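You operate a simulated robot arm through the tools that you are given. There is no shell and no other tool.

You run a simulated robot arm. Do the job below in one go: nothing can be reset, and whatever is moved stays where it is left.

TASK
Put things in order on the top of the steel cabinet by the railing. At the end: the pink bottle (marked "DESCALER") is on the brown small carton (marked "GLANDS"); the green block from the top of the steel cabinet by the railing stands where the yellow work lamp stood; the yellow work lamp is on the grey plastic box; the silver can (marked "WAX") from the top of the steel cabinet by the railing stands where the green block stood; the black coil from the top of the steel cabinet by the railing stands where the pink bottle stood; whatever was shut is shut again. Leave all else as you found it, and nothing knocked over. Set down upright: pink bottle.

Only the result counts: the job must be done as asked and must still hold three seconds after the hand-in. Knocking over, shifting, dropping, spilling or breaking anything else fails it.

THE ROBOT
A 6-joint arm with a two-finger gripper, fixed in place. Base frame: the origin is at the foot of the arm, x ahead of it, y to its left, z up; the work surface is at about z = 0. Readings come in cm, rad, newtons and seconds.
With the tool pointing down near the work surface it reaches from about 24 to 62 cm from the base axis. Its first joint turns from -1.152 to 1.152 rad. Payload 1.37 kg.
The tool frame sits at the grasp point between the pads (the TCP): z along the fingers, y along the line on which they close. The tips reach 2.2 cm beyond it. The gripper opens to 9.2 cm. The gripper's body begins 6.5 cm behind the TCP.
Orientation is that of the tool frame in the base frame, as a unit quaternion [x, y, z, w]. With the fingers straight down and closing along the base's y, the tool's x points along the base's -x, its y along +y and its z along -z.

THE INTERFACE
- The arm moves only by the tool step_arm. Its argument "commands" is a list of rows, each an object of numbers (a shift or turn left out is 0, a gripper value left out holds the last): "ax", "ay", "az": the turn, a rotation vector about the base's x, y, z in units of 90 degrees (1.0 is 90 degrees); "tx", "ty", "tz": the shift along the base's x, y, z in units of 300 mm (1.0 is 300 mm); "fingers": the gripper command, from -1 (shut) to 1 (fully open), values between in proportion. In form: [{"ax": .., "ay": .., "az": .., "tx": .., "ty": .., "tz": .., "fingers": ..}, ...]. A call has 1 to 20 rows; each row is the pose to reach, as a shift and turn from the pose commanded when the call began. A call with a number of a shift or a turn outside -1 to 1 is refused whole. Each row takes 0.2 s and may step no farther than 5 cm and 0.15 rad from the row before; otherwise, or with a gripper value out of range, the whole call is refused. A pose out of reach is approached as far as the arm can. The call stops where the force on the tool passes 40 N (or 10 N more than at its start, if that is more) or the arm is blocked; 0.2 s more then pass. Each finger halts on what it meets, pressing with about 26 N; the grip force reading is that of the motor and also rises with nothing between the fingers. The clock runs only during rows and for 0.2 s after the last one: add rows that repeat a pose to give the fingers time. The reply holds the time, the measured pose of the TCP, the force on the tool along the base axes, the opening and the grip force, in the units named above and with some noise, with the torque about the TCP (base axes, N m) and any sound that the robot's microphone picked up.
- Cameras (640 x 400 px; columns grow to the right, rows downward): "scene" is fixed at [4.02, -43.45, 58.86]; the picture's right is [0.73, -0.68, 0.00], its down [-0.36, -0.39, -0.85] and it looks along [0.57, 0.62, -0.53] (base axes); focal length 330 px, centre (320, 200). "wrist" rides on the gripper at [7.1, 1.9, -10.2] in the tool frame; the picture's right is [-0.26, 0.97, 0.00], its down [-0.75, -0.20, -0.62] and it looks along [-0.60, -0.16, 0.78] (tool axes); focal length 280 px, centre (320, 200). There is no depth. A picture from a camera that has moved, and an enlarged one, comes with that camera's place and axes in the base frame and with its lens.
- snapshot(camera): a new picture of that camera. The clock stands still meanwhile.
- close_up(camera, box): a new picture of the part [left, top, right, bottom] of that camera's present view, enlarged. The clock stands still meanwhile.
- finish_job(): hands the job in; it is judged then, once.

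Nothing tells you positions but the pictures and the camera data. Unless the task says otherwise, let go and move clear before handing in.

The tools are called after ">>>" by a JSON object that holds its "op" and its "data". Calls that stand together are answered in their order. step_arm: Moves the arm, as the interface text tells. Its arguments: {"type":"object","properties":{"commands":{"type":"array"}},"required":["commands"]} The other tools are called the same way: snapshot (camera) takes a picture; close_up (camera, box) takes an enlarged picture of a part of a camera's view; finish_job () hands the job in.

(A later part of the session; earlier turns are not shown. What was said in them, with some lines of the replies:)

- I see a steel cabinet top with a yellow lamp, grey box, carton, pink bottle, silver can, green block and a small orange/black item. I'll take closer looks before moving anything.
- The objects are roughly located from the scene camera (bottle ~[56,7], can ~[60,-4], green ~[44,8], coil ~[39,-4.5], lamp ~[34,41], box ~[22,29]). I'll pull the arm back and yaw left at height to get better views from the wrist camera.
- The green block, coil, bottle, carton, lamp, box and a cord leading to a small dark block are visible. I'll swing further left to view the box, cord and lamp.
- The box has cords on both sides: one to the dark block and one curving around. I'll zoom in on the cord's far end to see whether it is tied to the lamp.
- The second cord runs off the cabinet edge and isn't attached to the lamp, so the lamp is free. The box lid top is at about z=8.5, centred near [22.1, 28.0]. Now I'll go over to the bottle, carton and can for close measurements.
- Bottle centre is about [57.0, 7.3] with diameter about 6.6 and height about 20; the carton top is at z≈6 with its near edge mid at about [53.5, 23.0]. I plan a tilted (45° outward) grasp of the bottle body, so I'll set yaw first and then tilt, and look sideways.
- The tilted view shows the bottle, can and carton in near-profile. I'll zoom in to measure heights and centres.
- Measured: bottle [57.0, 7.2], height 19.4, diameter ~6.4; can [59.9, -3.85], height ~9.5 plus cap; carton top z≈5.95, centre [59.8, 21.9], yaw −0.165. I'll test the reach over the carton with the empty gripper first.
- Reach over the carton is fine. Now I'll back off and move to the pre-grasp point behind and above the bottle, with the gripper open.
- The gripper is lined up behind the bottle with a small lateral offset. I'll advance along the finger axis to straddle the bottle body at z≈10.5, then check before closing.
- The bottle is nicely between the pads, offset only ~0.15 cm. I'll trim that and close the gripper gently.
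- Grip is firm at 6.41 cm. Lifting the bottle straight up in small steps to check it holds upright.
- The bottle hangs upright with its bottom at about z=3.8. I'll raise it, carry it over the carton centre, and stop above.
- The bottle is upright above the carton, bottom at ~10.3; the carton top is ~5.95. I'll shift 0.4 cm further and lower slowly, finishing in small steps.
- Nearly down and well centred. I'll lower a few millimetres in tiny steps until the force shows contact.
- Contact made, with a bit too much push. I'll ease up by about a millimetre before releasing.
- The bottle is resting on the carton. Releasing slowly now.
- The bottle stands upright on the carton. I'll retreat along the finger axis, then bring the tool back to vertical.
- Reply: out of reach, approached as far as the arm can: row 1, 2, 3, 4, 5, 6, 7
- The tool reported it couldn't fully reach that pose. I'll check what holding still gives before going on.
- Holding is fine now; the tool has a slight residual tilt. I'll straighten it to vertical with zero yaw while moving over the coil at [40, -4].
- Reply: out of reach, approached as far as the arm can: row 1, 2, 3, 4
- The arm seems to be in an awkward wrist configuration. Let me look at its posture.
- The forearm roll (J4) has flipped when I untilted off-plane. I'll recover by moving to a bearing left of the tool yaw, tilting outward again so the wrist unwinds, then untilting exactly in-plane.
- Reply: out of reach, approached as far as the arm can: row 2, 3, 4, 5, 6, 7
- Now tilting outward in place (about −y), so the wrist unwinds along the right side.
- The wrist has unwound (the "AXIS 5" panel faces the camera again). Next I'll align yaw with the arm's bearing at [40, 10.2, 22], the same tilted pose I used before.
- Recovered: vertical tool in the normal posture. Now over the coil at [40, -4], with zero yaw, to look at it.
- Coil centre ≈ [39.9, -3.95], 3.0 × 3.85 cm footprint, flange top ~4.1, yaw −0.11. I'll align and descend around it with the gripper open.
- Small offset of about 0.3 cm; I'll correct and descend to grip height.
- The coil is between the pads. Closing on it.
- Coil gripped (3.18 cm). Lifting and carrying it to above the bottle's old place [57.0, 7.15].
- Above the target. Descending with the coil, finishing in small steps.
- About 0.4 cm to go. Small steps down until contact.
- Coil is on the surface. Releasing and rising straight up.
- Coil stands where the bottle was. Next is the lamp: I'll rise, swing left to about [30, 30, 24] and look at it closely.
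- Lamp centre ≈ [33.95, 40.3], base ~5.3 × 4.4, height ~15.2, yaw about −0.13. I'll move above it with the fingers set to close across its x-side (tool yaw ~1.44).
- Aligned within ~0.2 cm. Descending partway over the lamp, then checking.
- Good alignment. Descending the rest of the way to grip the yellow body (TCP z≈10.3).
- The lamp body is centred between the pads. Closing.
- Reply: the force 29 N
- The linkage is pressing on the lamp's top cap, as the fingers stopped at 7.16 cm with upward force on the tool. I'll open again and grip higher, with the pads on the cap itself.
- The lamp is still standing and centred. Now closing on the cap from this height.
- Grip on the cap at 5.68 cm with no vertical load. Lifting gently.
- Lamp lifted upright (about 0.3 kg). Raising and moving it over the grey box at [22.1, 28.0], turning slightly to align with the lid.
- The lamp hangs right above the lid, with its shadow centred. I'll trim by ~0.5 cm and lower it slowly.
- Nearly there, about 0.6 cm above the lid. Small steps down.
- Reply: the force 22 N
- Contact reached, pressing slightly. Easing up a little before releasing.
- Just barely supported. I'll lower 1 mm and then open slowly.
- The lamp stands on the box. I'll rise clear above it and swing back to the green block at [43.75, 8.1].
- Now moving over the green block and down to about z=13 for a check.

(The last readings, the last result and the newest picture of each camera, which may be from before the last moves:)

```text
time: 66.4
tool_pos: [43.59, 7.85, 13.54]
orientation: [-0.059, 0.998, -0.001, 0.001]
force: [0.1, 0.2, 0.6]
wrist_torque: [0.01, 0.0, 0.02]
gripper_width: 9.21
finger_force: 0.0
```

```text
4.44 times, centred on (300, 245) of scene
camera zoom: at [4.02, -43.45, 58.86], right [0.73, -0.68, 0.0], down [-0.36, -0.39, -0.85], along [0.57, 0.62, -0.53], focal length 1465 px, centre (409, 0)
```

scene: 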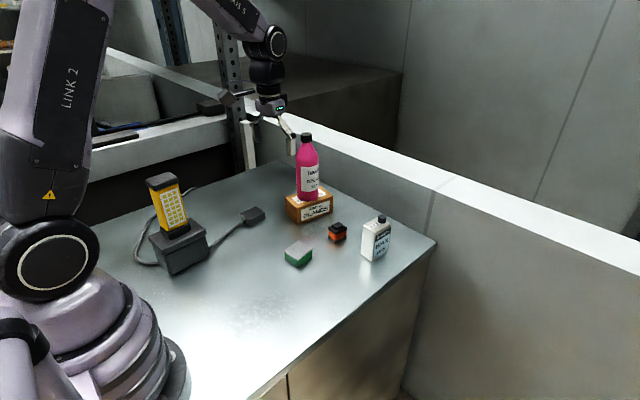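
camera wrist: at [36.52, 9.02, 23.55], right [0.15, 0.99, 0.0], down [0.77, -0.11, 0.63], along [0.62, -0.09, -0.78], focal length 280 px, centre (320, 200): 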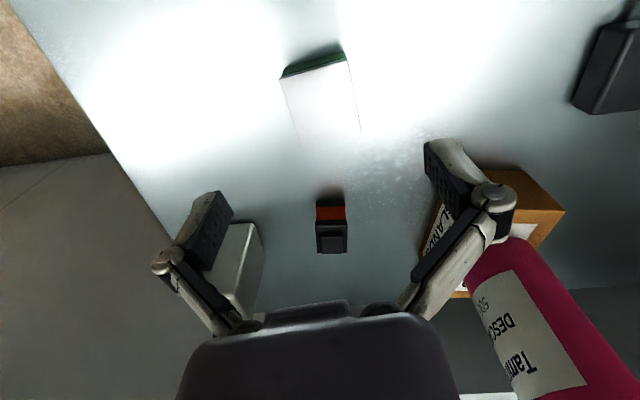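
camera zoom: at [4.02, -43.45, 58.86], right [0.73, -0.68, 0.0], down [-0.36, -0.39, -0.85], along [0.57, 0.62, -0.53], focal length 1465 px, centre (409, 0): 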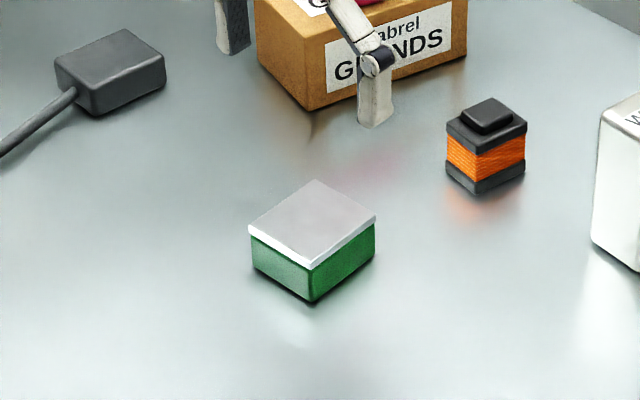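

Well aligned over the green block. Descending to grip it.

>>> {"op": "step_arm", "data": {"commands": [{"tz": -0.1}, {"tz": -0.2}, {"tz": -0.29}, {"tz": -0.34}, {"tz": -0.36}, {"tz": -0.36}]}}

>>> {"op": "snapshot", "data": {"camera": "wrist"}}

>>> {"op": "close_up", "data": {"camera": "scene", "box": [240, 200, 360, 290]}}

```text
time: 67.8
tool_pos: [43.68, 8.15, 2.65]
orientation: [-0.059, 0.998, -0.001, 0.0]
force: [-0.3, -0.5, 0.0]
wrist_torque: [0.01, 0.01, 0.0]
gripper_width: 9.2
finger_force: 0.0
```

```text
taken
camera wrist: at [36.56, 9.25, 12.68], right [0.15, 0.99, 0.0], down [0.77, -0.11, 0.63], along [0.62, -0.09, -0.78], focal length 280 px, centre (320, 200)
```

wrist: 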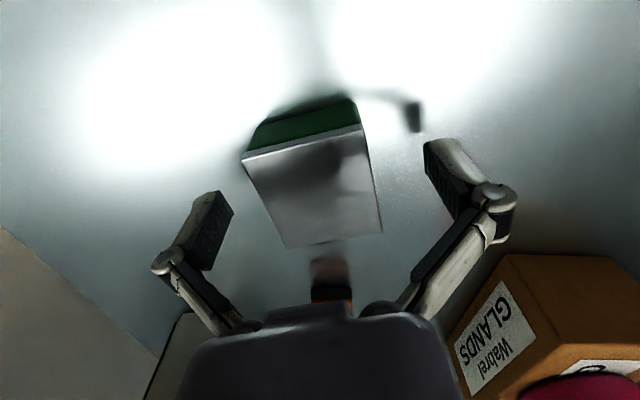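

```text
4.44 times, centred on (300, 245) of scene
camera zoom: at [4.02, -43.45, 58.86], right [0.73, -0.68, 0.0], down [-0.36, -0.39, -0.85], along [0.57, 0.62, -0.53], focal length 1465 px, centre (409, 0)
```

zoom: 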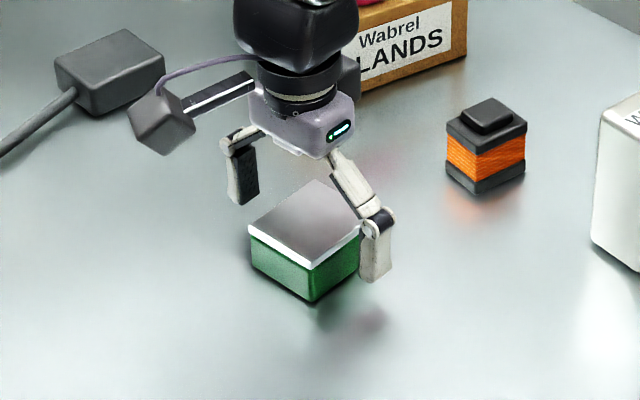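

Closing on the green block.

>>> {"op": "step_arm", "data": {"commands": [{"fingers": 0.5}, {"fingers": 0.2}, {"fingers": 0.08}, {"fingers": 0.0}, {"fingers": -0.1}, {"fingers": -0.4}, {"fingers": -0.4}]}}

>>> {"op": "snapshot", "data": {"camera": "wrist"}}

```text
time: 69.4
tool_pos: [43.68, 8.14, 2.68]
orientation: [-0.06, 0.998, -0.001, 0.0]
force: [-0.5, -3.5, 5.5]
wrist_torque: [-0.1, 0.06, 0.03]
gripper_width: 4.99
finger_force: 26.0
```

```text
taken
camera wrist: at [36.57, 9.24, 12.71], right [0.15, 0.99, 0.0], down [0.77, -0.11, 0.63], along [0.62, -0.09, -0.78], focal length 280 px, centre (320, 200)
```

wrist: 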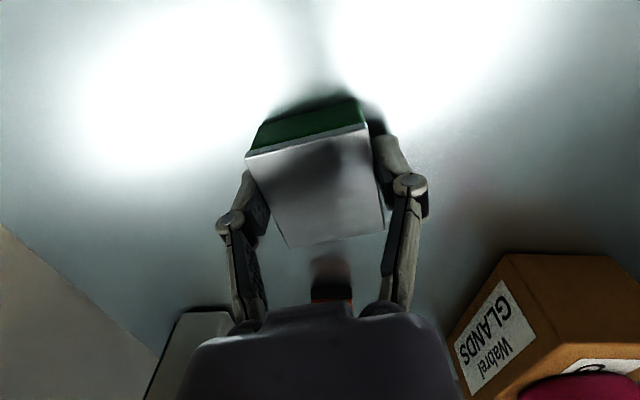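

Green block gripped (4.99 cm). Lifting high and moving toward the lamp's old place in two stages.

>>> {"op": "step_arm", "data": {"commands": [{"tz": 0.03, "fingers": -1}, {"tz": 0.18}, {"tz": 0.34}, {"tz": 0.5}, {"tz": 0.65}, {"tx": -0.046, "ty": 0.152, "tz": 0.65, "az": 0.044}, {"tx": -0.093, "ty": 0.305, "tz": 0.65, "az": 0.088}, {"tx": -0.139, "ty": 0.457, "tz": 0.65, "az": 0.132}, {"tx": -0.185, "ty": 0.61, "tz": 0.65, "az": 0.176}, {"tx": -0.185, "ty": 0.61, "tz": 0.65, "az": 0.176}]}}

>>> {"op": "snapshot", "data": {"camera": "scene"}}

```text
time: 71.6
tool_pos: [37.96, 26.46, 22.05]
orientation: [-0.197, 0.98, -0.002, 0.0]
force: [-0.1, 0.7, -3.5]
wrist_torque: [-0.02, -0.02, 0.01]
gripper_width: 4.99
finger_force: 26.2
```

```text
taken
```

scene: 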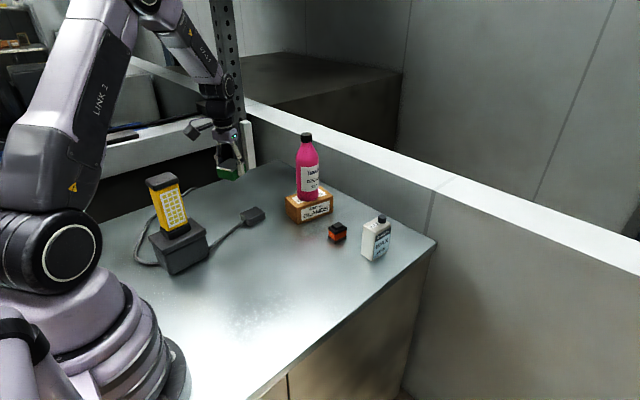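

Continuing to above the lamp's old spot [33.95, 40.1] and lowering to a few centimetres above the surface.

>>> {"op": "step_arm", "data": {"commands": [{"tx": -0.045, "ty": 0.152, "az": 0.03}, {"tx": -0.089, "ty": 0.304, "az": 0.06}, {"tx": -0.133, "ty": 0.455, "az": 0.09}, {"tx": -0.133, "ty": 0.455, "az": 0.09, "tz": -0.15}, {"tx": -0.133, "ty": 0.455, "az": 0.09, "tz": -0.3}, {"tx": -0.133, "ty": 0.455, "az": 0.09, "tz": -0.45}, {"tx": -0.133, "ty": 0.455, "az": 0.09, "tz": -0.53}, {"tx": -0.133, "ty": 0.455, "az": 0.09, "tz": -0.53}]}}

>>> {"op": "snapshot", "data": {"camera": "wrist"}}

>>> {"op": "close_up", "data": {"camera": "scene", "box": [120, 130, 280, 250]}}

```text
time: 73.4
tool_pos: [34.23, 40.1, 6.09]
orientation: [-0.266, 0.964, -0.001, 0.0]
force: [0.4, 0.2, -3.2]
wrist_torque: [0.0, 0.03, 0.01]
gripper_width: 4.99
finger_force: 25.9
```

```text
taken
camera wrist: at [27.24, 38.2, 16.07], right [-0.27, 0.96, 0.0], down [0.75, 0.21, 0.63], along [0.6, 0.17, -0.78], focal length 280 px, centre (320, 200)
```

wrist: 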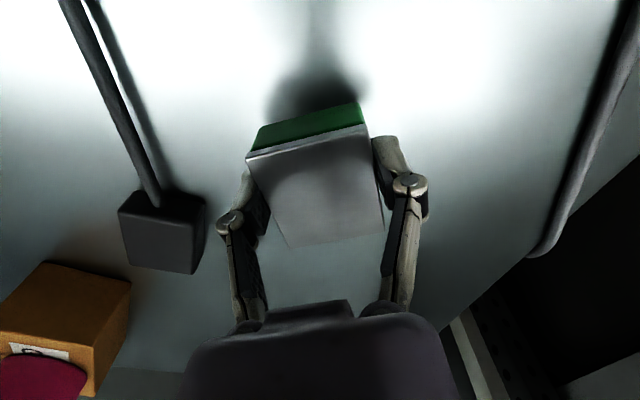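

```text
3.33 times, centred on (200, 190) of scene
camera zoom: at [4.03, -43.45, 58.86], right [0.73, -0.68, 0.0], down [-0.36, -0.39, -0.85], along [0.57, 0.62, -0.53], focal length 1099 px, centre (720, 233)
```

zoom: 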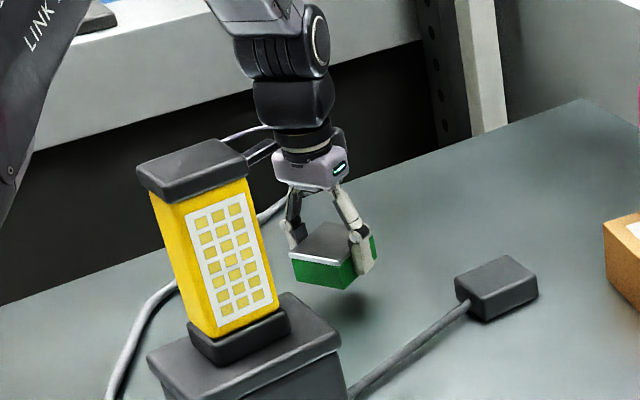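

Over the spot. Lowering the last few centimetres with a slight trim.

>>> {"op": "step_arm", "data": {"commands": [{"tx": -0.01, "ty": -0.003, "tz": -0.04}, {"tx": -0.01, "ty": -0.003, "tz": -0.08}, {"tx": -0.01, "ty": -0.003, "tz": -0.1}, {"tx": -0.01, "ty": -0.003, "tz": -0.1}]}}

```text
time: 74.4
tool_pos: [33.92, 39.89, 3.12]
orientation: [-0.265, 0.964, -0.002, 0.0]
force: [0.8, -0.3, -3.3]
wrist_torque: [0.0, 0.03, 0.0]
gripper_width: 4.98
finger_force: 26.0
```

>>> {"op": "step_arm", "data": {"commands": [{"ty": 0.004, "tz": -0.005}, {"ty": 0.004, "tz": -0.01}, {"ty": 0.004, "tz": -0.013}, {"ty": 0.004, "tz": -0.013}]}}

>>> {"op": "close_up", "data": {"camera": "scene", "box": [120, 130, 280, 250]}}

```text
time: 75.4
tool_pos: [33.87, 40.04, 2.73]
orientation: [-0.266, 0.964, -0.001, 0.0]
force: [0.1, -0.3, -3.8]
wrist_torque: [-0.02, 0.01, 0.01]
gripper_width: 4.98
finger_force: 26.2
```

```text
3.33 times, centred on (200, 190) of scene
camera zoom: at [4.03, -43.45, 58.86], right [0.73, -0.68, 0.0], down [-0.36, -0.39, -0.85], along [0.57, 0.62, -0.53], focal length 1099 px, centre (720, 233)
```

zoom: 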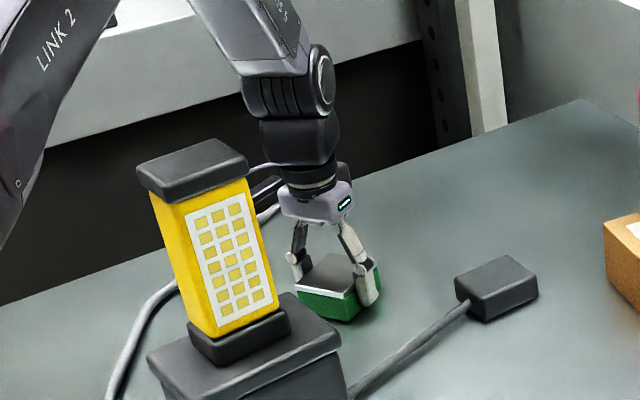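

Not yet touching. A couple more millimetre steps.

>>> {"op": "step_arm", "data": {"commands": [{"tz": -0.003}, {"tz": -0.005}, {"tz": -0.005}]}}

```text
time: 76.2
tool_pos: [34.06, 40.13, 2.6]
orientation: [-0.265, 0.964, -0.002, 0.0]
force: [0.0, -0.8, -3.6]
wrist_torque: [0.05, 0.02, -0.02]
gripper_width: 4.97
finger_force: 25.7
```

>>> {"op": "step_arm", "data": {"commands": [{"tz": -0.003}, {"tz": -0.006}, {"tz": -0.006}]}}

```text
time: 77.0
tool_pos: [33.95, 40.05, 2.69]
orientation: [-0.265, 0.964, -0.001, 0.001]
force: [-9.5, 0.6, 20.3]
wrist_torque: [0.03, 0.22, 0.02]
gripper_width: 4.99
finger_force: 26.2
```

Contact. Easing up slightly and opening.

>>> {"op": "step_arm", "data": {"commands": [{"tz": 0.003}, {"tz": 0.003, "fingers": 0.1}, {"tz": 0.003, "fingers": 0.2}, {"tz": 0.003, "fingers": 0.4}, {"tz": 0.003, "fingers": 0.7}, {"tz": 0.003, "fingers": 0.9}, {"tz": 0.003, "fingers": 0.9}]}}

>>> {"op": "snapshot", "data": {"camera": "wrist"}}

>>> {"op": "close_up", "data": {"camera": "scene", "box": [120, 130, 280, 250]}}

```text
time: 78.6
tool_pos: [33.9, 40.07, 2.6]
orientation: [-0.266, 0.964, -0.001, 0.0]
force: [0.7, -0.9, 0.5]
wrist_torque: [-0.03, -0.01, 0.0]
gripper_width: 8.72
finger_force: 0.0
```

```text
taken
camera wrist: at [26.99, 38.12, 12.67], right [-0.27, 0.96, 0.0], down [0.75, 0.21, 0.63], along [0.6, 0.17, -0.78], focal length 280 px, centre (320, 200)
```

wrist: 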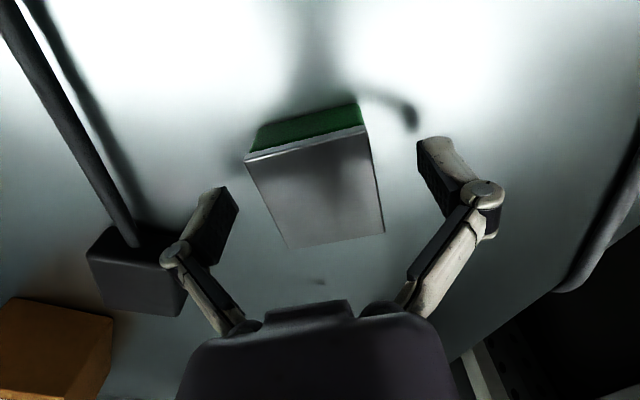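

```text
3.33 times, centred on (200, 190) of scene
camera zoom: at [4.02, -43.45, 58.86], right [0.73, -0.68, 0.0], down [-0.36, -0.39, -0.85], along [0.57, 0.62, -0.53], focal length 1099 px, centre (720, 233)
```

zoom: 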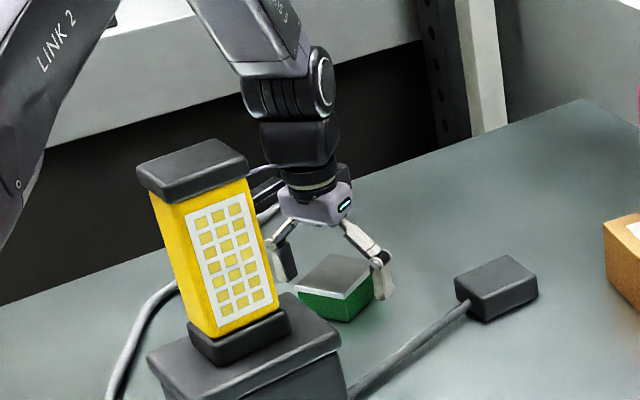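

Green block stands at the lamp's old place. Now rising clear and heading back for the can.

>>> {"op": "step_arm", "data": {"commands": [{"tz": 0.06, "fingers": 1}, {"tz": 0.2}, {"tz": 0.36}, {"tz": 0.52}, {"tz": 0.68}, {"tx": 0.05, "ty": -0.139, "tz": 0.7, "az": -0.06}, {"tx": 0.1, "ty": -0.278, "tz": 0.7, "az": -0.12}, {"tx": 0.15, "ty": -0.417, "tz": 0.7, "az": -0.18}, {"tx": 0.2, "ty": -0.556, "tz": 0.7, "az": -0.24}, {"tx": 0.25, "ty": -0.694, "tz": 0.7, "az": -0.3}, {"tx": 0.3, "ty": -0.833, "tz": 0.7, "az": -0.36}, {"tx": 0.3, "ty": -0.833, "tz": 0.7, "az": -0.36}]}}

>>> {"op": "snapshot", "data": {"camera": "scene"}}

>>> {"op": "snapshot", "data": {"camera": "wrist"}}

```text
time: 81.2
tool_pos: [42.56, 14.69, 23.78]
orientation: [0.015, 1.0, -0.002, 0.0]
force: [-0.1, 0.1, -0.8]
wrist_torque: [0.0, 0.02, 0.01]
gripper_width: 9.2
finger_force: 0.0
```

```text
taken
```

scene: 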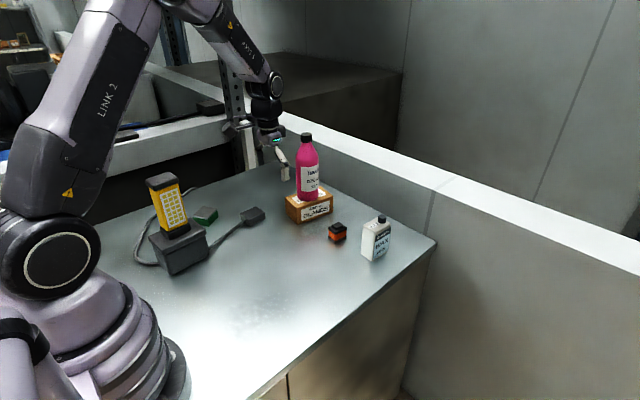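

```text
taken
camera wrist: at [35.75, 16.94, 33.77], right [0.29, 0.96, 0.0], down [0.75, -0.23, 0.63], along [0.6, -0.18, -0.78], focal length 280 px, centre (320, 200)
```

wrist: 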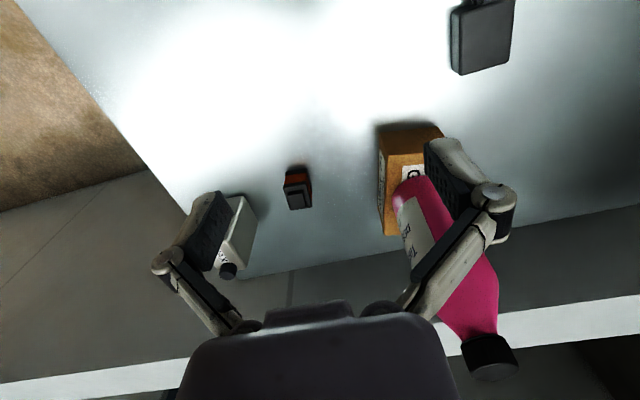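

Moving to in front of the can at about [50, -4, 20] for a look.

>>> {"op": "step_arm", "data": {"commands": [{"tx": 0.05, "ty": -0.124, "tz": -0.025}, {"tx": 0.1, "ty": -0.247, "tz": -0.05}, {"tx": 0.15, "ty": -0.371, "tz": -0.075}, {"tx": 0.2, "ty": -0.494, "tz": -0.1}, {"tx": 0.247, "ty": -0.617, "tz": -0.127}, {"tx": 0.247, "ty": -0.617, "tz": -0.127}]}}

>>> {"op": "snapshot", "data": {"camera": "wrist"}}

>>> {"op": "close_up", "data": {"camera": "wrist", "box": [240, 90, 420, 240]}}

>>> {"op": "close_up", "data": {"camera": "scene", "box": [310, 190, 450, 290]}}

```text
time: 82.6
tool_pos: [49.91, -3.41, 19.91]
orientation: [0.014, 1.0, -0.001, 0.0]
force: [-0.2, -0.1, 0.0]
wrist_torque: [0.04, -0.01, -0.02]
gripper_width: 9.21
finger_force: 0.1
```

```text
taken
camera wrist: at [43.06, -1.28, 29.93], right [0.29, 0.96, 0.0], down [0.75, -0.22, 0.63], along [0.6, -0.18, -0.78], focal length 280 px, centre (320, 200)
```

wrist: 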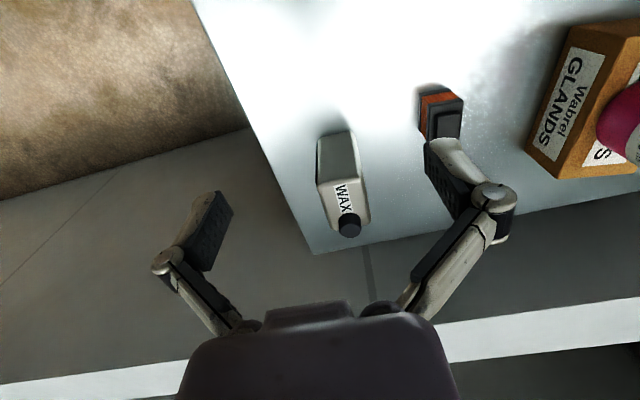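

```text
2.67 times, centred on (330, 165) of wrist
camera zoom: at [43.06, -1.28, 29.93], right [0.29, 0.96, 0.0], down [0.75, -0.22, 0.63], along [0.6, -0.18, -0.78], focal length 748 px, centre (293, 293)
```

zoom: 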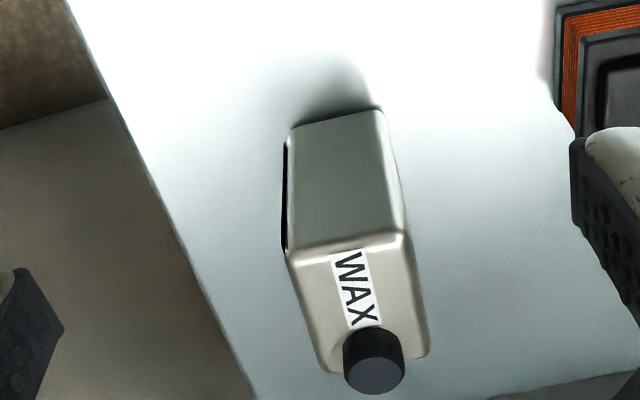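

```text
4.00 times, centred on (380, 240) of scene
camera zoom: at [4.02, -43.46, 58.86], right [0.73, -0.68, 0.0], down [-0.36, -0.39, -0.85], along [0.57, 0.62, -0.53], focal length 1319 px, centre (80, 40)
```

zoom: 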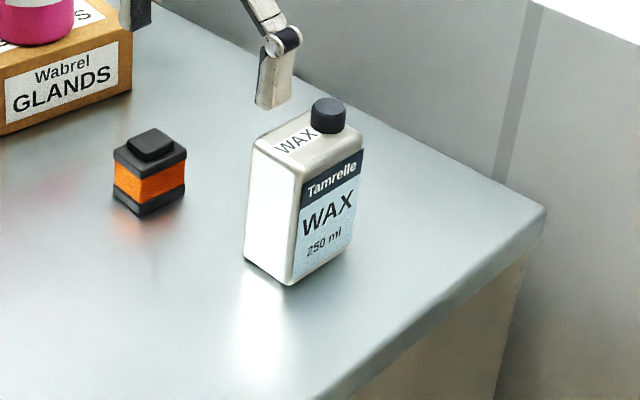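

Can centre ≈ [60.0, -3.75], body top 9.5, cap top ≈ 11.5 centred in y. Moving above it and checking reach.

>>> {"op": "step_arm", "data": {"commands": [{"tx": 0.107, "ty": -0.004, "az": -0.014}, {"tx": 0.213, "ty": -0.008, "az": -0.014}, {"tx": 0.32, "ty": -0.012, "az": -0.014}, {"tx": 0.32, "ty": -0.012, "az": -0.014}]}}

>>> {"op": "snapshot", "data": {"camera": "wrist"}}

>>> {"op": "close_up", "data": {"camera": "scene", "box": [310, 150, 450, 290]}}

```text
time: 83.6
tool_pos: [59.78, -4.0, 19.77]
orientation: [0.026, 1.0, -0.001, 0.0]
force: [-0.3, 0.5, 0.1]
wrist_torque: [0.01, -0.03, 0.01]
gripper_width: 9.22
finger_force: 0.0
```

```text
taken
camera wrist: at [52.92, -1.57, 29.89], right [0.31, 0.95, 0.0], down [0.74, -0.24, 0.63], along [0.59, -0.2, -0.78], focal length 280 px, centre (320, 200)
```

wrist: 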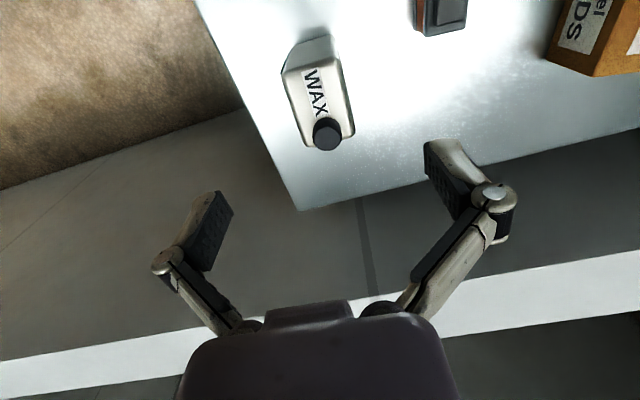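

```text
2.86 times, centred on (380, 220) of scene
camera zoom: at [4.02, -43.45, 58.86], right [0.73, -0.68, 0.0], down [-0.36, -0.39, -0.85], along [0.57, 0.62, -0.53], focal length 942 px, centre (149, 143)
```

zoom: 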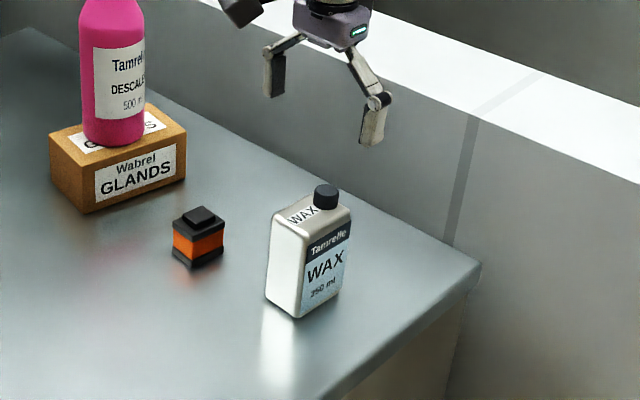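

Reach is fine and alignment good. Descending around the can.

>>> {"op": "step_arm", "data": {"commands": [{"tx": -0.006, "ty": 0.003, "tz": -0.12}, {"tx": -0.006, "ty": 0.003, "tz": -0.24}, {"tx": -0.006, "ty": 0.003, "tz": -0.33}, {"tx": -0.006, "ty": 0.003, "tz": -0.4}, {"tx": -0.006, "ty": 0.003, "tz": -0.415}, {"tx": -0.006, "ty": 0.003, "tz": -0.415}]}}

>>> {"op": "snapshot", "data": {"camera": "wrist"}}

>>> {"op": "close_up", "data": {"camera": "scene", "box": [310, 150, 450, 290]}}

```text
time: 85.0
tool_pos: [59.66, -3.62, 7.32]
orientation: [0.025, 1.0, 0.0, 0.0]
force: [-0.3, 0.2, 0.6]
wrist_torque: [0.02, 0.03, -0.02]
gripper_width: 9.2
finger_force: 0.1
```

```text
taken
camera wrist: at [52.86, -1.35, 17.32], right [0.31, 0.95, 0.0], down [0.74, -0.24, 0.63], along [0.59, -0.2, -0.78], focal length 280 px, centre (320, 200)
```

wrist: 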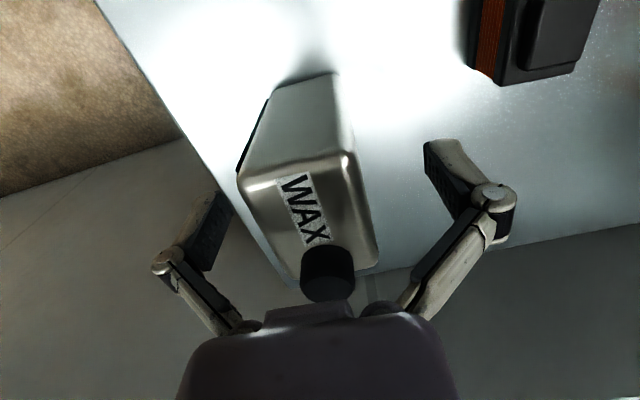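

```text
2.86 times, centred on (380, 220) of scene
camera zoom: at [4.02, -43.45, 58.86], right [0.73, -0.68, 0.0], down [-0.36, -0.39, -0.85], along [0.57, 0.62, -0.53], focal length 942 px, centre (149, 143)
```

zoom: 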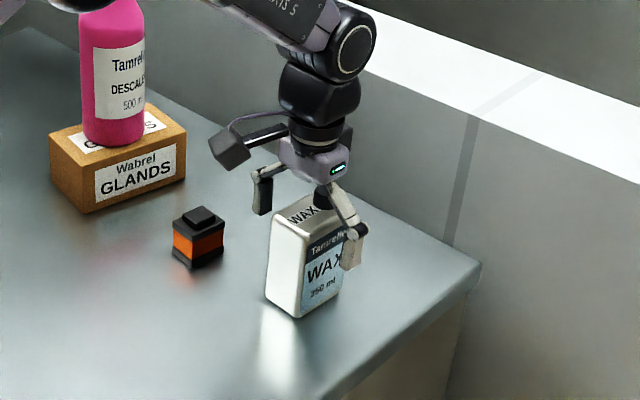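

The can is centred between the pads with no contact. Closing gently.

>>> {"op": "step_arm", "data": {"commands": [{"ty": -0.004, "fingers": 0.5}, {"ty": -0.004, "fingers": 0.15}, {"ty": -0.004, "fingers": -0.05}, {"ty": -0.004, "fingers": -0.13}, {"ty": -0.004, "fingers": -0.2}, {"ty": -0.004, "fingers": -0.4}, {"ty": -0.004, "fingers": -0.5}, {"ty": -0.004, "fingers": -0.5}]}}

>>> {"op": "snapshot", "data": {"camera": "wrist"}}

>>> {"op": "close_up", "data": {"camera": "scene", "box": [310, 150, 450, 290]}}

```text
time: 86.8
tool_pos: [59.72, -3.82, 7.27]
orientation: [0.026, 1.0, -0.002, -0.001]
force: [-0.8, -2.2, 3.4]
wrist_torque: [-0.06, 0.08, 0.0]
gripper_width: 4.37
finger_force: 26.2
```

```text
taken
camera wrist: at [52.9, -1.51, 17.45], right [0.31, 0.95, 0.0], down [0.74, -0.24, 0.63], along [0.59, -0.2, -0.78], focal length 280 px, centre (320, 200)
```

wrist: 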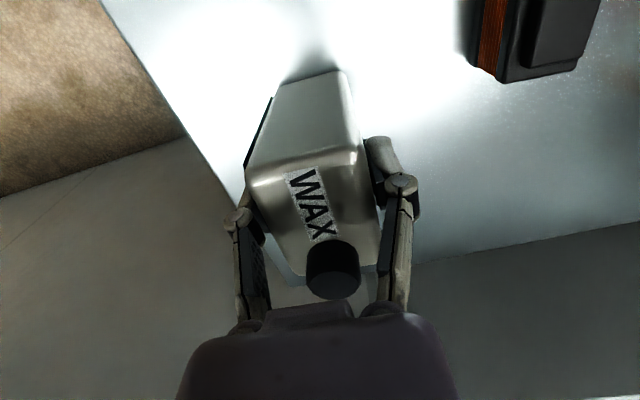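

```text
2.86 times, centred on (380, 220) of scene
camera zoom: at [4.02, -43.45, 58.86], right [0.73, -0.68, 0.0], down [-0.36, -0.39, -0.85], along [0.57, 0.62, -0.53], focal length 942 px, centre (149, 143)
```

zoom: 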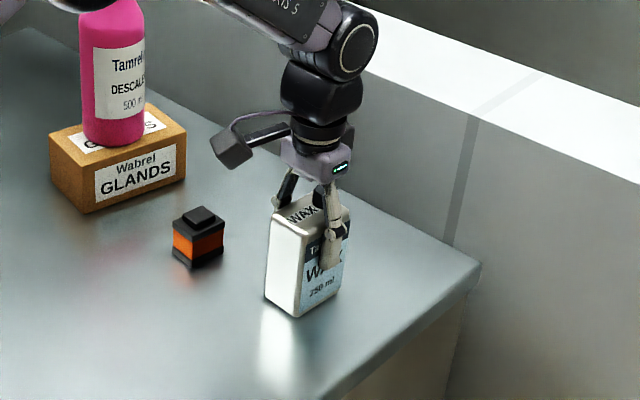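

Can gripped. Lifting and carrying it to the green block's old place [43.75, 8.05].

>>> {"op": "step_arm", "data": {"commands": [{"tz": 0.03, "fingers": -1}, {"tz": 0.14}, {"tz": 0.26}, {"tx": -0.108, "ty": 0.079, "tz": 0.28}, {"tx": -0.216, "ty": 0.158, "tz": 0.28}, {"tx": -0.324, "ty": 0.237, "tz": 0.28}, {"tx": -0.432, "ty": 0.316, "tz": 0.28}, {"tx": -0.54, "ty": 0.395, "tz": 0.28}, {"tx": -0.54, "ty": 0.395, "tz": 0.28}]}}

>>> {"op": "snapshot", "data": {"camera": "wrist"}}

>>> {"op": "close_up", "data": {"camera": "scene", "box": [230, 160, 390, 300]}}

```text
time: 88.8
tool_pos: [43.69, 8.09, 15.84]
orientation: [0.025, 1.0, -0.001, 0.0]
force: [0.7, -0.4, -2.0]
wrist_torque: [0.0, -0.02, 0.02]
gripper_width: 4.33
finger_force: 26.1
```

```text
taken
camera wrist: at [36.91, 10.48, 25.87], right [0.31, 0.95, 0.0], down [0.74, -0.24, 0.63], along [0.59, -0.2, -0.78], focal length 280 px, centre (320, 200)
```

wrist: 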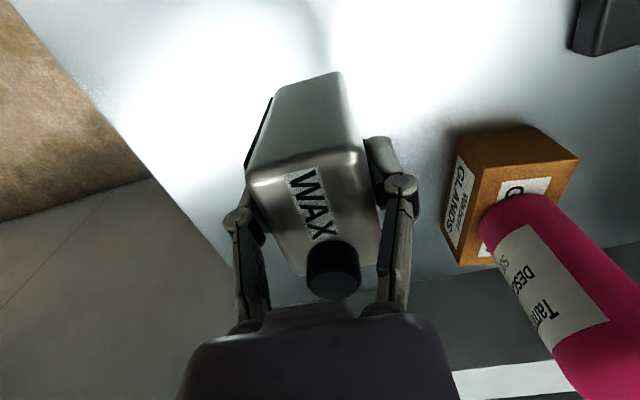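

```text
2.86 times, centred on (310, 230) of scene
camera zoom: at [4.02, -43.45, 58.86], right [0.73, -0.68, 0.0], down [-0.36, -0.39, -0.85], along [0.57, 0.62, -0.53], focal length 942 px, centre (349, 114)
```

zoom: 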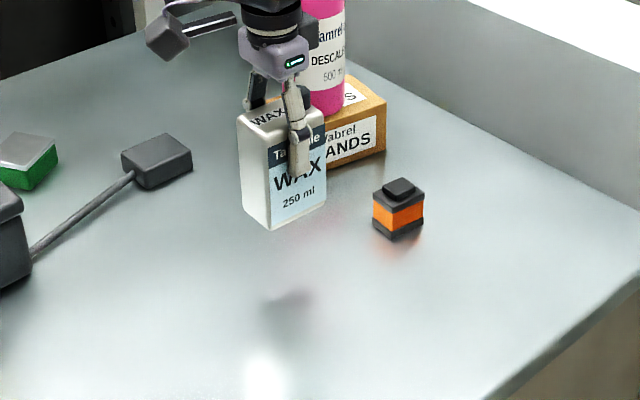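

Over the target. Lowering with a small trim, stopping just above the surface.

>>> {"op": "step_arm", "data": {"commands": [{"tx": -0.01, "ty": -0.004, "tz": -0.1}, {"tx": -0.01, "ty": -0.004, "tz": -0.18}, {"tx": -0.01, "ty": -0.004, "tz": -0.24}, {"tx": -0.01, "ty": -0.004, "tz": -0.265}, {"tx": -0.01, "ty": -0.004, "tz": -0.265}]}}

>>> {"op": "close_up", "data": {"camera": "scene", "box": [230, 180, 370, 290]}}

```text
time: 90.0
tool_pos: [43.36, 7.7, 7.98]
orientation: [0.025, 1.0, -0.001, 0.001]
force: [-0.4, 0.2, -1.8]
wrist_torque: [0.0, 0.01, -0.02]
gripper_width: 4.35
finger_force: 26.1
```

```text
3.64 times, centred on (300, 235) of scene
camera zoom: at [4.03, -43.45, 58.86], right [0.73, -0.68, 0.0], down [-0.36, -0.39, -0.85], along [0.57, 0.62, -0.53], focal length 1199 px, centre (393, 73)
```

zoom: 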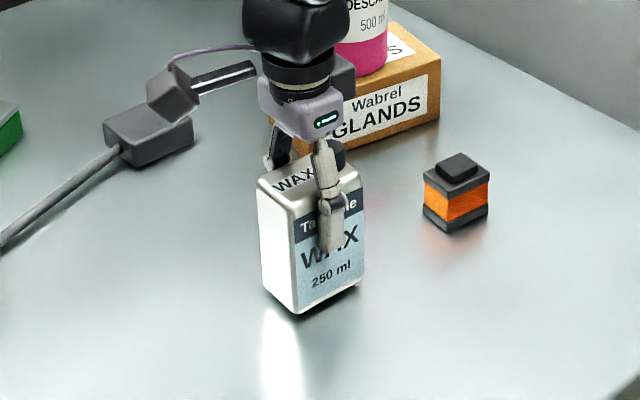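

About 0.6 cm above the surface. Lowering in small steps.

>>> {"op": "step_arm", "data": {"commands": [{"ty": 0.01, "tz": -0.006}, {"ty": 0.01, "tz": -0.012}, {"ty": 0.01, "tz": -0.018}, {"ty": 0.01, "tz": -0.018}]}}

```text
time: 91.0
tool_pos: [43.18, 8.12, 7.28]
orientation: [0.025, 1.0, -0.001, 0.001]
force: [-5.8, -3.0, 20.7]
wrist_torque: [-0.07, 0.13, -0.02]
gripper_width: 4.39
finger_force: 25.5
```

Contact made. Easing up slightly, then checking position before release.

>>> {"op": "step_arm", "data": {"commands": [{"tz": 0.003}, {"tz": 0.004}, {"tz": 0.004}]}}

>>> {"op": "close_up", "data": {"camera": "scene", "box": [230, 180, 370, 290]}}

>>> {"op": "snapshot", "data": {"camera": "wrist"}}

```text
time: 91.8
tool_pos: [43.28, 8.03, 7.3]
orientation: [0.026, 1.0, 0.0, 0.001]
force: [-3.3, -6.2, 20.6]
wrist_torque: [-0.17, 0.09, 0.0]
gripper_width: 4.37
finger_force: 25.7
```

```text
3.64 times, centred on (300, 235) of scene
camera zoom: at [4.01, -43.46, 58.86], right [0.73, -0.68, 0.0], down [-0.36, -0.39, -0.85], along [0.57, 0.62, -0.53], focal length 1199 px, centre (393, 73)
```

zoom: 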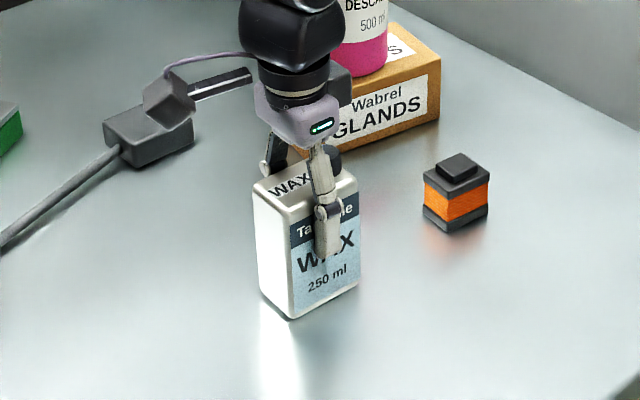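

```text
taken
camera wrist: at [36.42, 10.48, 17.39], right [0.31, 0.95, 0.0], down [0.74, -0.24, 0.63], along [0.59, -0.2, -0.78], focal length 280 px, centre (320, 200)
```

wrist: 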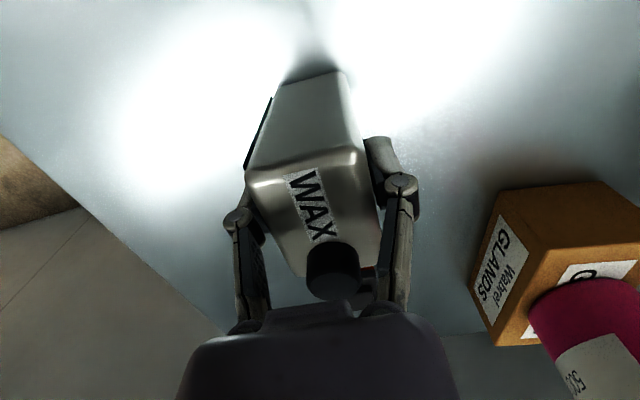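

Can is at about [43.6, 8.3], within a few mm of target. Easing pressure a bit more and releasing.

>>> {"op": "step_arm", "data": {"commands": [{"tz": 0.003}, {"tz": 0.004}, {"tz": 0.004}]}}

```text
time: 92.6
tool_pos: [43.1, 8.25, 7.46]
orientation: [0.026, 1.0, -0.002, -0.001]
force: [0.0, 0.3, -2.8]
wrist_torque: [-0.02, 0.02, 0.0]
gripper_width: 4.36
finger_force: 25.8
```

It is just lifted off. I'll use that to shift 3 mm toward the exact spot and set it down again.

>>> {"op": "step_arm", "data": {"commands": [{"tz": 0.006}, {"tx": 0.01, "ty": -0.006, "tz": 0.006}, {"tx": 0.01, "ty": -0.006, "tz": 0.001}, {"tx": 0.01, "ty": -0.006, "tz": -0.003}, {"tx": 0.01, "ty": -0.006, "tz": -0.003}]}}

```text
time: 93.8
tool_pos: [43.55, 7.98, 7.41]
orientation: [0.025, 1.0, -0.001, 0.0]
force: [-0.2, -0.1, -3.5]
wrist_torque: [0.0, 0.0, 0.03]
gripper_width: 4.36
finger_force: 25.5
```

>>> {"op": "step_arm", "data": {"commands": [{"tz": -0.002}, {"tz": -0.004}, {"tz": -0.004}]}}

```text
time: 94.6
tool_pos: [43.4, 8.08, 7.41]
orientation: [0.025, 1.0, -0.001, 0.0]
force: [0.5, 1.1, 5.6]
wrist_torque: [0.12, 0.03, -0.02]
gripper_width: 4.36
finger_force: 26.1
```

Light contact now. Opening slowly, then rising straight up.

>>> {"op": "step_arm", "data": {"commands": [{"fingers": -0.05}, {"fingers": 0.05}, {"fingers": 0.2}, {"fingers": 0.5}, {"fingers": 0.8}, {"fingers": 1}, {"fingers": 1}]}}

>>> {"op": "snapshot", "data": {"camera": "wrist"}}

>>> {"op": "close_up", "data": {"camera": "scene", "box": [230, 180, 370, 290]}}

```text
time: 96.2
tool_pos: [43.47, 7.95, 7.35]
orientation: [0.025, 1.0, -0.001, 0.001]
force: [-0.6, -0.4, 0.2]
wrist_torque: [0.01, 0.02, 0.04]
gripper_width: 9.17
finger_force: 0.0
```

```text
taken
camera wrist: at [36.64, 10.4, 17.36], right [0.31, 0.95, 0.0], down [0.74, -0.24, 0.63], along [0.59, -0.2, -0.78], focal length 280 px, centre (320, 200)
```

wrist: 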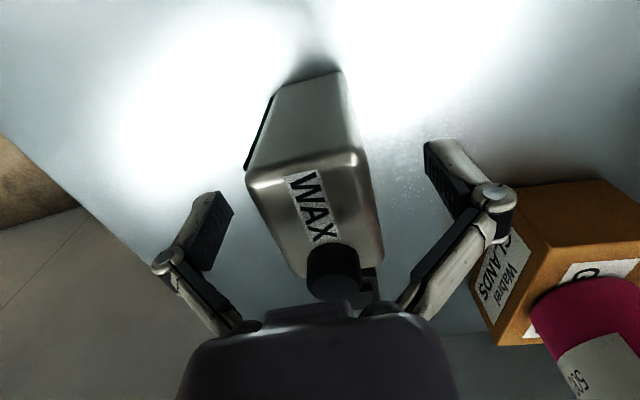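

```text
3.64 times, centred on (300, 235) of scene
camera zoom: at [4.02, -43.45, 58.86], right [0.73, -0.68, 0.0], down [-0.36, -0.39, -0.85], along [0.57, 0.62, -0.53], focal length 1199 px, centre (393, 73)
```

zoom: 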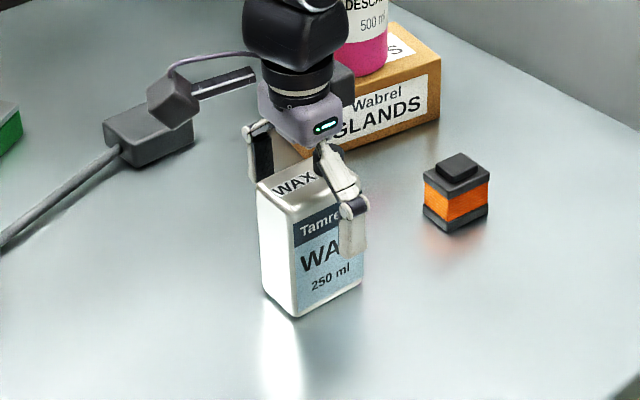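

The can is standing free. Rising straight up and moving clear for a final inspection.

>>> {"op": "step_arm", "data": {"commands": [{"tz": 0.06}, {"tz": 0.2}, {"tz": 0.36}, {"tz": 0.52}, {"tz": 0.68}, {"tx": -0.1, "tz": 0.8}, {"tx": -0.2, "ty": -0.1, "tz": 0.85}, {"tx": -0.3, "ty": -0.2, "tz": 0.85}, {"tx": -0.3, "ty": -0.2, "tz": 0.85}]}}

>>> {"op": "snapshot", "data": {"camera": "scene"}}

>>> {"op": "snapshot", "data": {"camera": "wrist"}}

>>> {"op": "close_up", "data": {"camera": "scene", "box": [110, 130, 410, 290]}}

```text
time: 98.2
tool_pos: [34.63, 2.09, 32.75]
orientation: [0.025, 1.0, 0.0, 0.001]
force: [-0.8, 0.7, -0.4]
wrist_torque: [-0.04, 0.02, 0.03]
gripper_width: 9.19
finger_force: 0.1
```

```text
taken
```

scene: 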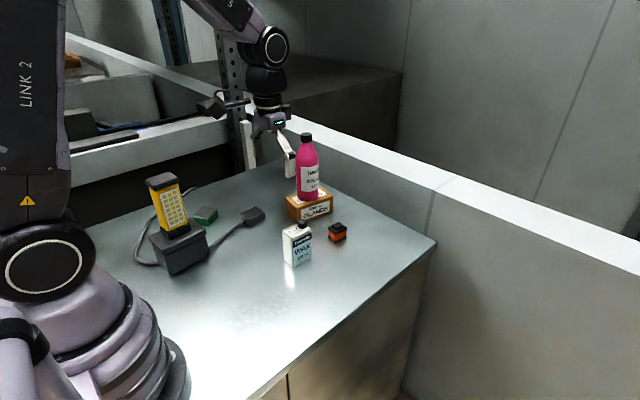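

```text
taken
camera wrist: at [27.72, 4.34, 42.71], right [0.31, 0.95, 0.0], down [0.74, -0.24, 0.63], along [0.59, -0.2, -0.78], focal length 280 px, centre (320, 200)
```

wrist: 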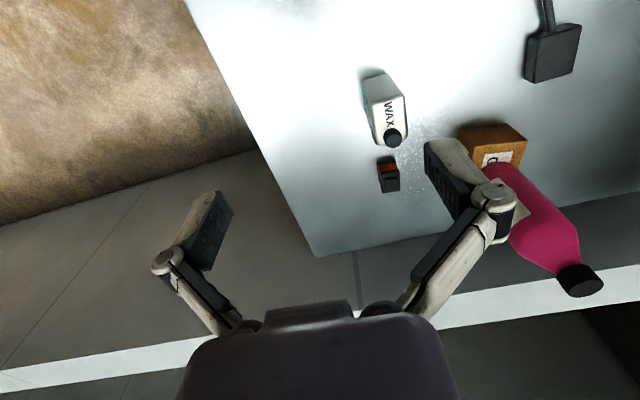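

```text
2.13 times, centred on (260, 210) of scene
camera zoom: at [4.02, -43.45, 58.86], right [0.73, -0.68, 0.0], down [-0.36, -0.39, -0.85], along [0.57, 0.62, -0.53], focal length 703 px, centre (448, 179)
```

zoom: 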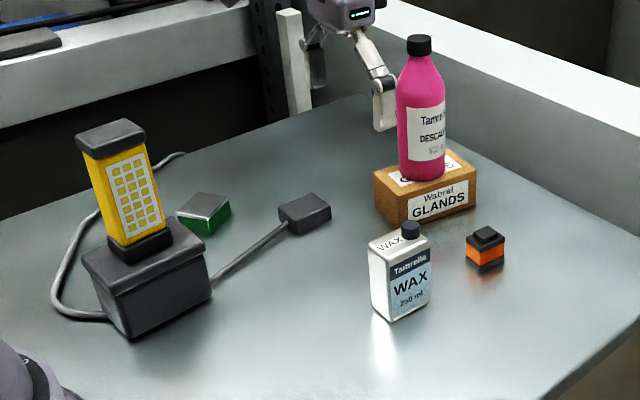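

Everything is in place:
- The bottle is upright on the carton.
- The lamp is on the grey box.
- The green block is at the lamp's old spot, the can at the green block's old spot, and the coil at the bottle's old spot.

The carton, box, plug and cord look unmoved, and the gripper is open and clear, so I'm handing in.

>>> {"op": "finish_job", "data": {}}

```text
The job is handed in.
```

The cabinet top is arranged as you asked, and I've handed the job in. I haven't received a verdict. The final camera views showed everything upright, and the arm was clear with the gripper open.

| Item | Where it is now |
|---|---|
| Pink bottle ("DESCALER") | Upright on the brown carton ("GLANDS") |
| Yellow work lamp | Standing on the lid of the grey plastic box |
| Green block | Where the lamp stood, within about 3 mm by my estimate |
| Silver can ("WAX") | Where the green block stood, within about 3 mm by my estimate |
| Black coil | Where the pink bottle stood, within about 2 mm by my estimate |

- **Left alone:** the carton, grey box, cords and small dark plug block look unmoved. I opened nothing, so nothing needed shutting again.
- **Lamp:** my first grip closed on its top cap and nudged it a few millimetres before I lifted it from a higher hold. I placed the green block using the lamp's original position.
- **Coil:** I took the small black part with orange windings to be the black coil, since it was the only coil on the cabinet top.
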